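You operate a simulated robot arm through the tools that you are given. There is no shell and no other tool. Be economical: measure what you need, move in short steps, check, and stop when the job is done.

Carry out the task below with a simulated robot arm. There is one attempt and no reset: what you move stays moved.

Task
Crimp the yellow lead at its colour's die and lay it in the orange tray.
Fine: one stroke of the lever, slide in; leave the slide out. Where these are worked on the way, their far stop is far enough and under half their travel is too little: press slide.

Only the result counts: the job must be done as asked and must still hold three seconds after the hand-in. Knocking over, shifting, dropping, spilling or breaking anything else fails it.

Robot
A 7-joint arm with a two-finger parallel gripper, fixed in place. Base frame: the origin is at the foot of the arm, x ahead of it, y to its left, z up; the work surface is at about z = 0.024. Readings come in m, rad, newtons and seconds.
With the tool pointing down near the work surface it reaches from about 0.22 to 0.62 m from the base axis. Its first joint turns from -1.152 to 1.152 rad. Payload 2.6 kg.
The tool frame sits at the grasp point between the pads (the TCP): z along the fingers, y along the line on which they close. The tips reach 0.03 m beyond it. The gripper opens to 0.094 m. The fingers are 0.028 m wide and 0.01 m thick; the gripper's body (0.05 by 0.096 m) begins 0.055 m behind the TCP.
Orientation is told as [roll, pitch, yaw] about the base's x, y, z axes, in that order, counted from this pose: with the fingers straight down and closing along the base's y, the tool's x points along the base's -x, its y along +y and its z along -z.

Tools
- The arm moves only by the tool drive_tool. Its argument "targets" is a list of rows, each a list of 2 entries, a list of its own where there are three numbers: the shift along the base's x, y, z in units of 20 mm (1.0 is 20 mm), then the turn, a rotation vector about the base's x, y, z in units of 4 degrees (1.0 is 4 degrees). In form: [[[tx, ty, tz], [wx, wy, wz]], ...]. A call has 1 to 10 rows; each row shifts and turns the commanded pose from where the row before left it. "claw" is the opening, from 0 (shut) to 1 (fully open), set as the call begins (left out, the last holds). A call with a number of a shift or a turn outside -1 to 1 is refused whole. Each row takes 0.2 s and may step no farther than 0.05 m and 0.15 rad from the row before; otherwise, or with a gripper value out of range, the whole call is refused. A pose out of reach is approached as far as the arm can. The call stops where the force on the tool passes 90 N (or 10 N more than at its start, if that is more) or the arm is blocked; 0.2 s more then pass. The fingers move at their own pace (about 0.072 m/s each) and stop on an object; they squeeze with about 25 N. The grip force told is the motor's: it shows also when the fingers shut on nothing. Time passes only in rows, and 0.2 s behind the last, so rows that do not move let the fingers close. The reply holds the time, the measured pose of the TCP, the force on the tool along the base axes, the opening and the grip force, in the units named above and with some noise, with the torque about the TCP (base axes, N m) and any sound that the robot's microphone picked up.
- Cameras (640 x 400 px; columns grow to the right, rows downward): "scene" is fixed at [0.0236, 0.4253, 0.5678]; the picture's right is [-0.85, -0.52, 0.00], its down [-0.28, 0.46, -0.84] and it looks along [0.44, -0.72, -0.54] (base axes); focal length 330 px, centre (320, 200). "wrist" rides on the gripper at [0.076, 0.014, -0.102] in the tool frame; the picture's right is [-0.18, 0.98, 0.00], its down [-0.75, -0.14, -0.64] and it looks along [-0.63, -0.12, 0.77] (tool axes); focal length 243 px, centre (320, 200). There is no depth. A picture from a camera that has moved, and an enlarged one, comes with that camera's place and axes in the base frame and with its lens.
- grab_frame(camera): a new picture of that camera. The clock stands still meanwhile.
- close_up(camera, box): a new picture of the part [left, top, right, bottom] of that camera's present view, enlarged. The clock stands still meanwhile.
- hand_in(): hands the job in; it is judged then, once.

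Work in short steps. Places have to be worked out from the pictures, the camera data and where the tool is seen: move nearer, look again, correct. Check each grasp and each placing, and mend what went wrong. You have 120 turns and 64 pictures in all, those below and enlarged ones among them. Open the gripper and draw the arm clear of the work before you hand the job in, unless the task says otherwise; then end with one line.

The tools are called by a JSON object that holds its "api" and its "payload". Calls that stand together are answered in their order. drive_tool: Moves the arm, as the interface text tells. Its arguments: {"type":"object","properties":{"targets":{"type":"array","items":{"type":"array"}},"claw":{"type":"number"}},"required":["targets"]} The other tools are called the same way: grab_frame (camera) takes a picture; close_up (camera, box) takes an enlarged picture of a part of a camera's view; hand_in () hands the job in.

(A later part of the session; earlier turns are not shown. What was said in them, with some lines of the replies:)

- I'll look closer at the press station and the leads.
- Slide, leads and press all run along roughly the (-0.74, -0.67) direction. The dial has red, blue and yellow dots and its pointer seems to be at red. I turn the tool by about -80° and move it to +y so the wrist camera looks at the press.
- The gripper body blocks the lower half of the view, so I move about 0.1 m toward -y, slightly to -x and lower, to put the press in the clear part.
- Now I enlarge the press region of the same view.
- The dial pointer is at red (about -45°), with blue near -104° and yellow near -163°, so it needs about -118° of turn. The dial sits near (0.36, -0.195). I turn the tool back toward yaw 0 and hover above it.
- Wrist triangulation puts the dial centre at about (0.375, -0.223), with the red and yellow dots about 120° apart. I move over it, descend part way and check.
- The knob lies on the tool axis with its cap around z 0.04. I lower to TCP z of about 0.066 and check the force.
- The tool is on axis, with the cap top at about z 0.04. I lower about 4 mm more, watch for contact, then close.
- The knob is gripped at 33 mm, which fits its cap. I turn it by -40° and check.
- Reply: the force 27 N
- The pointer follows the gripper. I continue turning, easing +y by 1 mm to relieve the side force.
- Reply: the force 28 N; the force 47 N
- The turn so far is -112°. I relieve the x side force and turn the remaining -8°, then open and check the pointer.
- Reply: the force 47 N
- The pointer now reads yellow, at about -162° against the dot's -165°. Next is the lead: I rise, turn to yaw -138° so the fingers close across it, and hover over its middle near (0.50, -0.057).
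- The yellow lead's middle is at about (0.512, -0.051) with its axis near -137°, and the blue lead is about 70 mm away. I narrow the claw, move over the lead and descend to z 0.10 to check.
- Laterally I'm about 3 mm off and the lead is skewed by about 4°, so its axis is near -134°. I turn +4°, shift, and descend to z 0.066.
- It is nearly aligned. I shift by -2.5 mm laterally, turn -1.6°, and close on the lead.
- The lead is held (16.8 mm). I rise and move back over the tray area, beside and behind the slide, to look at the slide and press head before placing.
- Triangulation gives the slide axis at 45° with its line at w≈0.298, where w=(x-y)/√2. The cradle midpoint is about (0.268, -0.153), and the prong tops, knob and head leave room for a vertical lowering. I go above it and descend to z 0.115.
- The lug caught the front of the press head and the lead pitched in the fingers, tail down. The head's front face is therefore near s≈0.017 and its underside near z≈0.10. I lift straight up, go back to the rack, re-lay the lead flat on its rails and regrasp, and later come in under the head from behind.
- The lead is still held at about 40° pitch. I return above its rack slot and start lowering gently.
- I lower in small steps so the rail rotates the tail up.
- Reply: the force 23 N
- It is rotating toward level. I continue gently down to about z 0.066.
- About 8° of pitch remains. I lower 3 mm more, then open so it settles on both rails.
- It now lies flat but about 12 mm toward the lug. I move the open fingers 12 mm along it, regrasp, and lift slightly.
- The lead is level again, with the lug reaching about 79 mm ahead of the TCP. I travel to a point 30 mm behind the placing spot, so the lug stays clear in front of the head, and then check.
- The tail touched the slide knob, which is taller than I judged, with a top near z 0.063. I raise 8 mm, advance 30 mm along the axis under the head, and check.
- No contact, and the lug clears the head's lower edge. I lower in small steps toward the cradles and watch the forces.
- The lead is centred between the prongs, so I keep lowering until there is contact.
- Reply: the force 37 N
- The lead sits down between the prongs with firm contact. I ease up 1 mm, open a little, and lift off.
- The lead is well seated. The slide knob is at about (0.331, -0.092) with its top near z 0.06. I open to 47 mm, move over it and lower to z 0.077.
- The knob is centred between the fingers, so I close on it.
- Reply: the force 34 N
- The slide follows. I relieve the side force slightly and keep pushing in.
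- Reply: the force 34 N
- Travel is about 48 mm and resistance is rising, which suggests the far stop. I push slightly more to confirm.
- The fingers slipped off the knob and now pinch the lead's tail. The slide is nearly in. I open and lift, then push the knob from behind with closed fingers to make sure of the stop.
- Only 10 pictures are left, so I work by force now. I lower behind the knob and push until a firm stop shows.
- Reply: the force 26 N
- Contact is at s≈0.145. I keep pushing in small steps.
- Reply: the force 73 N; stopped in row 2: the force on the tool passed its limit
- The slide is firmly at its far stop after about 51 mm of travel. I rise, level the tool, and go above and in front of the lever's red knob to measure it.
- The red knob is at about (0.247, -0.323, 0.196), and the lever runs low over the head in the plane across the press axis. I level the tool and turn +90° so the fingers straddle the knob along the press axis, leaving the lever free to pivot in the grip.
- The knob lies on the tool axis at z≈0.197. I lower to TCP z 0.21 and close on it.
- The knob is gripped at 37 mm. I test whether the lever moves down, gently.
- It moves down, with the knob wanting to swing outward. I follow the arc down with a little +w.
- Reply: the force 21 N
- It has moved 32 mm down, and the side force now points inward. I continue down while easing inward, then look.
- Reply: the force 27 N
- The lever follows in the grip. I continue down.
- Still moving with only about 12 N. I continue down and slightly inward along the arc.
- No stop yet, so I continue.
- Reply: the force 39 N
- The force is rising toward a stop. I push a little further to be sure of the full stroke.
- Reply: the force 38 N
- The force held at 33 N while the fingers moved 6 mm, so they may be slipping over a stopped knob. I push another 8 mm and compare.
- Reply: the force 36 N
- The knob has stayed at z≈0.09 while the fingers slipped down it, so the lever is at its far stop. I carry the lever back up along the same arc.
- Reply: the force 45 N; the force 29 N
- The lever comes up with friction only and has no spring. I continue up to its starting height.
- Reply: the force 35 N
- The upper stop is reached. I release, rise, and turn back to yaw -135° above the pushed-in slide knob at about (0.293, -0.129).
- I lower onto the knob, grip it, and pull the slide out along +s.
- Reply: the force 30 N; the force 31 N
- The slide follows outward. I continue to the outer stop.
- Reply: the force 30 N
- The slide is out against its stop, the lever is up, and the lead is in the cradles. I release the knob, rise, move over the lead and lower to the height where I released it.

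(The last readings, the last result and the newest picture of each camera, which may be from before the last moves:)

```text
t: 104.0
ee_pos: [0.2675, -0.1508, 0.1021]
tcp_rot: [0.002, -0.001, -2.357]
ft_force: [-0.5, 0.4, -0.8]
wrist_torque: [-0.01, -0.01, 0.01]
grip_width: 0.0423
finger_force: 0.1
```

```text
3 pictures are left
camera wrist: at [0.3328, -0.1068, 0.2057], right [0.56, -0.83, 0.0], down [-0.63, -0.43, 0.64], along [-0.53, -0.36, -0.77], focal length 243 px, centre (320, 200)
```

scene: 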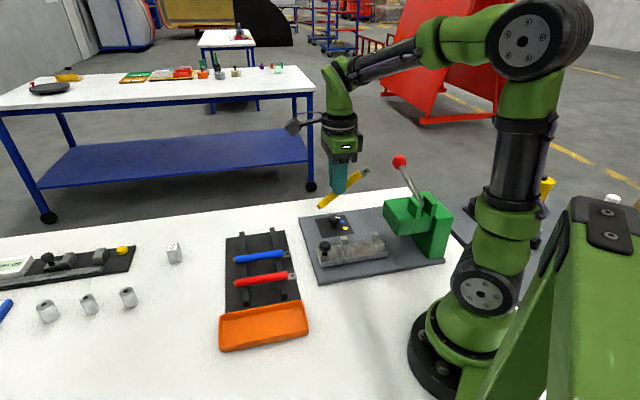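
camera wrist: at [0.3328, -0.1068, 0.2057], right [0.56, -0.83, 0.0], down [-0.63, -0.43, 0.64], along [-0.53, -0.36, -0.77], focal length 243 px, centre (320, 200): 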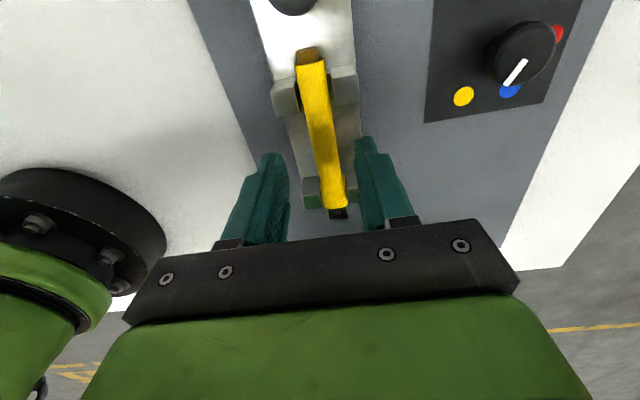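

The lead is centred between the fingers. I lower, grip, lift to z 0.104, back out 32 mm from under the head, then rise.

{"api": "drive_tool", "payload": {"targets": [[[0.03, -0.1, -0.7], [0, 0, 0]], [[0, 0, -0.75], [0, 0, 0]]]}}

{"api": "drive_tool", "payload": {"targets": [[[0, 0, 0], [0, 0, 0]], [[0, 0, 0], [0, 0, 0]], [[0, 0, 0], [0, 0, 0]]], "claw": 0}}

{"api": "drive_tool", "payload": {"targets": [[[0, 0, 0.4], [0, 0, 0]], [[0, 0, 0.6], [0, 0, 0]], [[0, 0, 0.55], [0, 0, 0]]]}}

{"api": "drive_tool", "payload": {"targets": [[[0.3, 0.3, 0.05], [0, 0, 0]], [[0.4, 0.4, 0.05], [0, 0, 0]], [[0.5, 0.5, 0.1], [0, 0, 0]]]}}

```text
t: 104.6
ee_pos: [0.2683, -0.1539, 0.0728]
tcp_rot: [0.003, 0.001, -2.358]
ft_force: [1.2, -0.2, 0.0]
wrist_torque: [-0.01, 0.02, 0.02]
grip_width: 0.0423
finger_force: 0.1
```

```text
t: 105.4
ee_pos: [0.2698, -0.1531, 0.0728]
tcp_rot: [0.003, 0.0, -2.359]
ft_force: [-0.6, 0.0, -0.6]
wrist_torque: [-0.01, -0.03, 0.02]
grip_width: 0.0169
finger_force: 24.7
```

```text
t: 106.2
ee_pos: [0.2688, -0.1533, 0.1043]
tcp_rot: [0.002, 0.0, -2.358]
ft_force: [-0.1, 0.2, -0.1]
wrist_torque: [0.01, -0.02, 0.01]
grip_width: 0.0169
finger_force: 25.1
```

```text
t: 107.0
ee_pos: [0.2926, -0.1291, 0.1082]
tcp_rot: [0.001, 0.002, -2.359]
ft_force: [-0.1, 0.3, -0.9]
wrist_torque: [0.01, -0.04, -0.02]
grip_width: 0.0167
finger_force: 24.9
```

The lead is held and out. I raise it and carry it over to the tray, centred at about (0.315, 0.146) with its long axis also at 45°.

{"api": "drive_tool", "payload": {"targets": [[[0.2, 0.2, 1], [0, 0, 0]], [[0.1, 0.5, 1], [0, 0, 0]], [[0.1, 1, 1], [0, 0, 0]], [[0.1, 1, 1], [0, 0, 0]], [[0.1, 1, 0.5], [0, 0, 0]], [[0.1, 1, 0], [0, 0, 0]], [[0.1, 1, 0], [0, 0, 0]], [[0.1, 1, 0], [0, 0, 0]], [[0.1, 1, 0], [0, 0, 0]], [[0.1, 1, 0], [0, 0, 0]]]}}

{"api": "drive_tool", "payload": {"targets": [[[0.1, 1, 0], [0, 0, 0]], [[0.1, 1, 0], [0, 0, 0]], [[0.1, 1, 0], [0, 0, 0]], [[0.1, 1, 0], [0, 0, 0]], [[0.1, 1, 0], [0, 0, 0]], [[0, 0.5, 0], [0, 0, 0]]]}}

{"api": "drive_tool", "payload": {"targets": [[[0, 0, -0.6], [0, 0, 0]], [[0, 0, -0.6], [0, 0, 0]]]}}

{"api": "grab_frame", "payload": {"camera": "wrist"}}

```text
t: 109.2
ee_pos: [0.3152, 0.0454, 0.1985]
tcp_rot: [0.002, -0.001, -2.358]
ft_force: [-0.2, 0.9, -1.3]
wrist_torque: [0.01, -0.03, -0.01]
grip_width: 0.0168
finger_force: 25.3
```

```text
t: 110.6
ee_pos: [0.324, 0.156, 0.1982]
tcp_rot: [0.002, 0.0, -2.358]
ft_force: [-0.5, -0.6, -0.5]
wrist_torque: [0.02, 0.02, 0.02]
grip_width: 0.0166
finger_force: 25.1
```

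```text
t: 111.2
ee_pos: [0.3255, 0.1558, 0.1738]
tcp_rot: [0.0, -0.001, -2.358]
ft_force: [0.4, 1.1, -1.5]
wrist_torque: [0.0, -0.01, 0.02]
grip_width: 0.0169
finger_force: 24.9
```

```text
2 pictures are left
camera wrist: at [0.3897, 0.2, 0.2775], right [0.56, -0.83, 0.0], down [-0.63, -0.43, 0.64], along [-0.53, -0.36, -0.77], focal length 243 px, centre (320, 200)
```

wrist: 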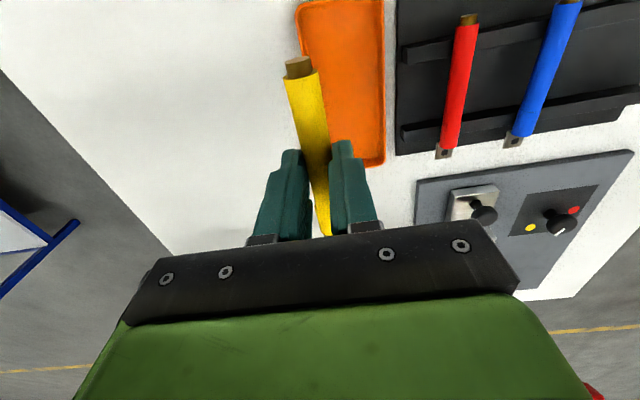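

The tray is about 26 mm further to +w than I estimated from the scene camera. I shift over it, lower to z 0.11 and check once more.

{"api": "drive_tool", "payload": {"targets": [[[0.52, -0.4, 0], [0, 0, 0]], [[0.53, -0.39, -0.6], [0, 0, 0]], [[0, 0, -0.9], [0, 0, 0]], [[0, 0, -0.9], [0, 0, 0]], [[0, 0, -0.8], [0, 0, 0]]]}}

{"api": "grab_frame", "payload": {"camera": "wrist"}}

```text
t: 112.4
ee_pos: [0.347, 0.14, 0.1107]
tcp_rot: [0.002, 0.001, -2.356]
ft_force: [0.0, 0.0, -0.5]
wrist_torque: [-0.01, -0.02, -0.02]
grip_width: 0.0168
finger_force: 24.6
```

```text
1 pictures are left
camera wrist: at [0.4105, 0.1842, 0.2136], right [0.56, -0.83, 0.0], down [-0.63, -0.43, 0.64], along [-0.53, -0.36, -0.77], focal length 243 px, centre (320, 200)
```

wrist: 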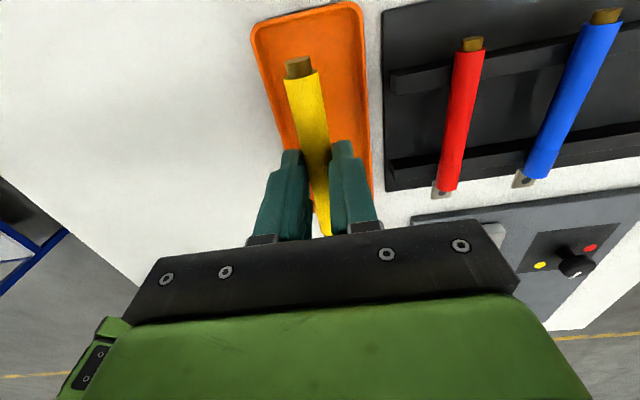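

It is centred laterally. I shift 5 mm toward the tail to centre it lengthwise, then lower gently to contact.

{"api": "drive_tool", "payload": {"targets": [[[0.2, 0.15, -0.4], [0, 0, 0]], [[0, 0, -0.6], [0, 0, 0]], [[0, 0, -0.5], [0, 0, 0]], [[0, 0, -0.3], [0, 0, 0]]]}}

{"api": "drive_tool", "payload": {"targets": [[[0, 0, -0.15], [0, 0, 0]], [[0, 0, -0.15], [0, 0, 0]]]}}

```text
t: 113.4
ee_pos: [0.3507, 0.1426, 0.0745]
tcp_rot: [0.002, 0.001, -2.356]
ft_force: [-0.6, 0.2, -0.4]
wrist_torque: [0.02, 0.01, -0.03]
grip_width: 0.017
finger_force: 25.1
```

```text
t: 114.0
ee_pos: [0.3497, 0.1412, 0.068]
tcp_rot: [0.002, 0.0, -2.358]
ft_force: [-0.3, -0.5, -0.8]
wrist_torque: [0.01, 0.01, -0.02]
grip_width: 0.017
finger_force: 24.9
```

No contact yet, so I keep lowering in small steps.

{"api": "drive_tool", "payload": {"targets": [[[0, 0, -0.15], [0, 0, 0]], [[0, 0, -0.1], [0, 0, 0]]]}}

{"api": "drive_tool", "payload": {"targets": [[[0, 0, -0.1], [0, 0, 0]], [[0, 0, -0.1], [0, 0, 0]]]}}

```text
t: 114.6
ee_pos: [0.3496, 0.1429, 0.0639]
tcp_rot: [0.001, 0.0, -2.357]
ft_force: [0.1, 0.6, -0.6]
wrist_torque: [0.04, 0.02, 0.0]
grip_width: 0.0169
finger_force: 25.1
```

```text
t: 115.2
ee_pos: [0.3495, 0.143, 0.0587]
tcp_rot: [0.002, -0.001, -2.359]
ft_force: [-0.8, 0.1, -0.3]
wrist_torque: [-0.01, 0.0, 0.03]
grip_width: 0.0168
finger_force: 25.0
```

{"api": "drive_tool", "payload": {"targets": [[[0, 0, -0.08], [0, 0, 0]], [[0, 0, -0.08], [0, 0, 0]]]}}

```text
t: 115.8
ee_pos: [0.3501, 0.1417, 0.0558]
tcp_rot: [0.005, 0.002, -2.357]
ft_force: [-0.3, -0.6, -1.2]
wrist_torque: [0.0, 0.01, 0.01]
grip_width: 0.0168
finger_force: 25.2
```

{"api": "drive_tool", "payload": {"targets": [[[0, 0, -0.08], [0, 0, 0]], [[0, 0, -0.05], [0, 0, 0]]]}}

```text
t: 116.4
ee_pos: [0.3516, 0.1428, 0.0525]
tcp_rot: [0.002, -0.001, -2.359]
ft_force: [-0.6, -0.5, -0.9]
wrist_torque: [0.02, 0.02, 0.0]
grip_width: 0.017
finger_force: 25.7
```

There is still no contact, so the table must be a bit lower than stated. I keep going in 2 mm steps.

{"api": "drive_tool", "payload": {"targets": [[[0, 0, -0.1], [0, 0, 0]], [[0, 0, -0.1], [0, 0, 0]]]}}

```text
t: 117.0
ee_pos: [0.3498, 0.1425, 0.0502]
tcp_rot: [0.001, 0.0, -2.355]
ft_force: [-0.2, -0.5, -1.3]
wrist_torque: [-0.01, 0.03, 0.01]
grip_width: 0.0166
finger_force: 25.1
```

{"api": "drive_tool", "payload": {"targets": [[[0, 0, -0.1], [0, 0, 0]], [[0, 0, -0.1], [0, 0, 0]]]}}

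```text
t: 117.6
ee_pos: [0.3495, 0.1419, 0.0447]
tcp_rot: [0.0, -0.001, -2.356]
ft_force: [0.1, 0.2, -0.5]
wrist_torque: [0.01, 0.01, -0.01]
grip_width: 0.0169
finger_force: 24.9
```

{"api": "drive_tool", "payload": {"targets": [[[0, 0, -0.1], [0, 0, 0]], [[0, 0, -0.1], [0, 0, 0]]]}}

```text
t: 118.2
ee_pos: [0.3507, 0.1425, 0.0419]
tcp_rot: [0.001, -0.002, -2.358]
ft_force: [0.4, 0.0, -1.0]
wrist_torque: [0.06, -0.01, 0.01]
grip_width: 0.0166
finger_force: 25.1
```

Earlier height readings also pointed to a table near z≈0.005–0.01, so I continue carefully.

{"api": "drive_tool", "payload": {"targets": [[[0, 0, -0.1], [0, 0, 0]], [[0, 0, -0.1], [0, 0, 0]]]}}

```text
t: 118.8
ee_pos: [0.3498, 0.142, 0.038]
tcp_rot: [0.002, 0.001, -2.358]
ft_force: [0.0, -0.1, -1.4]
wrist_torque: [0.03, -0.03, -0.01]
grip_width: 0.0169
finger_force: 25.0
```

{"api": "drive_tool", "payload": {"targets": [[[0, 0, -0.1], [0, 0, 0]], [[0, 0, -0.1], [0, 0, 0]]]}}

```text
t: 119.4
ee_pos: [0.3507, 0.1422, 0.0354]
tcp_rot: [0.0, 0.001, -2.361]
ft_force: [-13.7, -6.7, 32.1]
wrist_torque: [-0.24, 0.46, 0.13]
grip_width: 0.0168
finger_force: 25.1
```

Contact with the tray floor. The side force hints that the tail is against the end wall, so I ease up, shift 5 mm toward the lug, touch down lightly and open narrowly.

{"api": "drive_tool", "payload": {"targets": [[[0, 0, 0.2], [0, 0, 0]], [[-0.17, -0.17, 0], [0, 0, 0]], [[0, 0, -0.1], [0, 0, 0]]]}}

{"api": "drive_tool", "payload": {"targets": [[[0, 0, 0], [0, 0, 0]], [[0, 0, 0], [0, 0, 0]]], "claw": 0.28}}

{"api": "drive_tool", "payload": {"targets": [[[0, 0, 0.5], [0, 0, 0]], [[0, 0, 1], [0, 0, 0]], [[0, 0, 1], [0, 0, 0]], [[0, 0, 1], [0, 0, 0]], [[0, 0, 1], [0, 0, 0]], [[0, 0, 1], [0, 0, 0]], [[0.3, 0, 1], [0, 0, 0]], [[0.5, 0, 1], [0, 0, 0]]]}}

```text
t: 120.2
ee_pos: [0.3476, 0.1395, 0.0351]
tcp_rot: [0.002, 0.0, -2.357]
ft_force: [0.4, 0.1, -1.3]
wrist_torque: [0.01, -0.03, 0.01]
grip_width: 0.0169
finger_force: 25.1
```

```text
t: 120.8
ee_pos: [0.347, 0.1394, 0.0359]
tcp_rot: [0.003, 0.001, -2.359]
ft_force: [0.2, 0.1, -0.9]
wrist_torque: [0.0, 0.0, 0.0]
grip_width: 0.0263
finger_force: 0.2
```

```text
t: 122.6
ee_pos: [0.3632, 0.1393, 0.1851]
tcp_rot: [0.001, -0.001, -2.358]
ft_force: [-0.3, 0.0, 0.3]
wrist_torque: [0.0, 0.0, -0.02]
grip_width: 0.0264
finger_force: 0.0
```

Released and raised. I move the arm clear and take the last picture.

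{"api": "drive_tool", "payload": {"targets": [[[0.5, -0.5, 1], [0, 0, 0]], [[0.5, -1, 1], [0, 0, 0]], [[0.5, -1, 1], [0, 0, 0]], [[0.5, -1, 1], [0, 0, 0]], [[0.5, -1, 1], [0, 0, 0]], [[0.5, -1, 0.5], [0, 0, 0]], [[0.5, -1, 0], [0, 0, 0]]]}}

{"api": "close_up", "payload": {"camera": "scene", "box": [200, 180, 440, 360]}}

```text
t: 124.2
ee_pos: [0.4337, 0.0088, 0.2966]
tcp_rot: [-0.001, 0.001, -2.357]
ft_force: [0.6, 0.4, 0.4]
wrist_torque: [-0.01, 0.05, -0.01]
grip_width: 0.0264
finger_force: 0.0
```

```text
2.22 times, centred on (320, 270) of scene
camera zoom: at [0.0235, 0.4253, 0.5678], right [-0.85, -0.52, 0.0], down [-0.28, 0.46, -0.84], along [0.44, -0.72, -0.54], focal length 733 px, centre (320, 44)
```

zoom: 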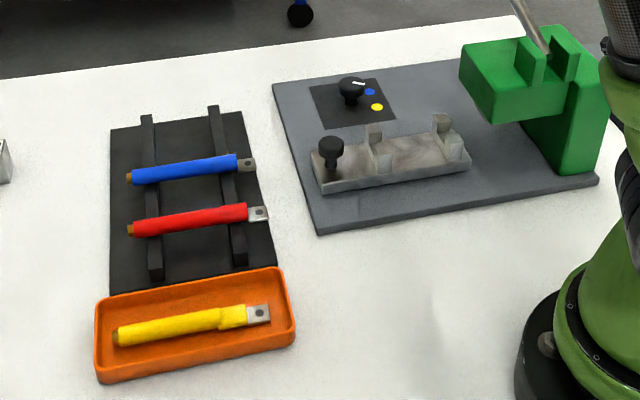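

The lead lies in the orange tray with a visible crimp at its end, the slide is out, the lever is up and nothing else has moved. I open the gripper fully and hand in.

{"api": "drive_tool", "payload": {"targets": [[[0, 0, 0], [0, 0, 0]], [[0, 0, 0], [0, 0, 0]], [[0, 0, 0], [0, 0, 0]]], "claw": 1}}

{"api": "hand_in", "payload": {}}

```text
t: 125.0
ee_pos: [0.4337, 0.0095, 0.296]
tcp_rot: [0.002, 0.001, -2.358]
ft_force: [0.1, 0.9, -0.7]
wrist_torque: [-0.03, 0.03, 0.0]
grip_width: 0.0941
finger_force: 0.0
```

```text
The job is handed in.
```

The yellow lead was crimped at the yellow die with one lever stroke, slide fully in, and now lies in the orange tray; the slide is back out, and the job is handed in.
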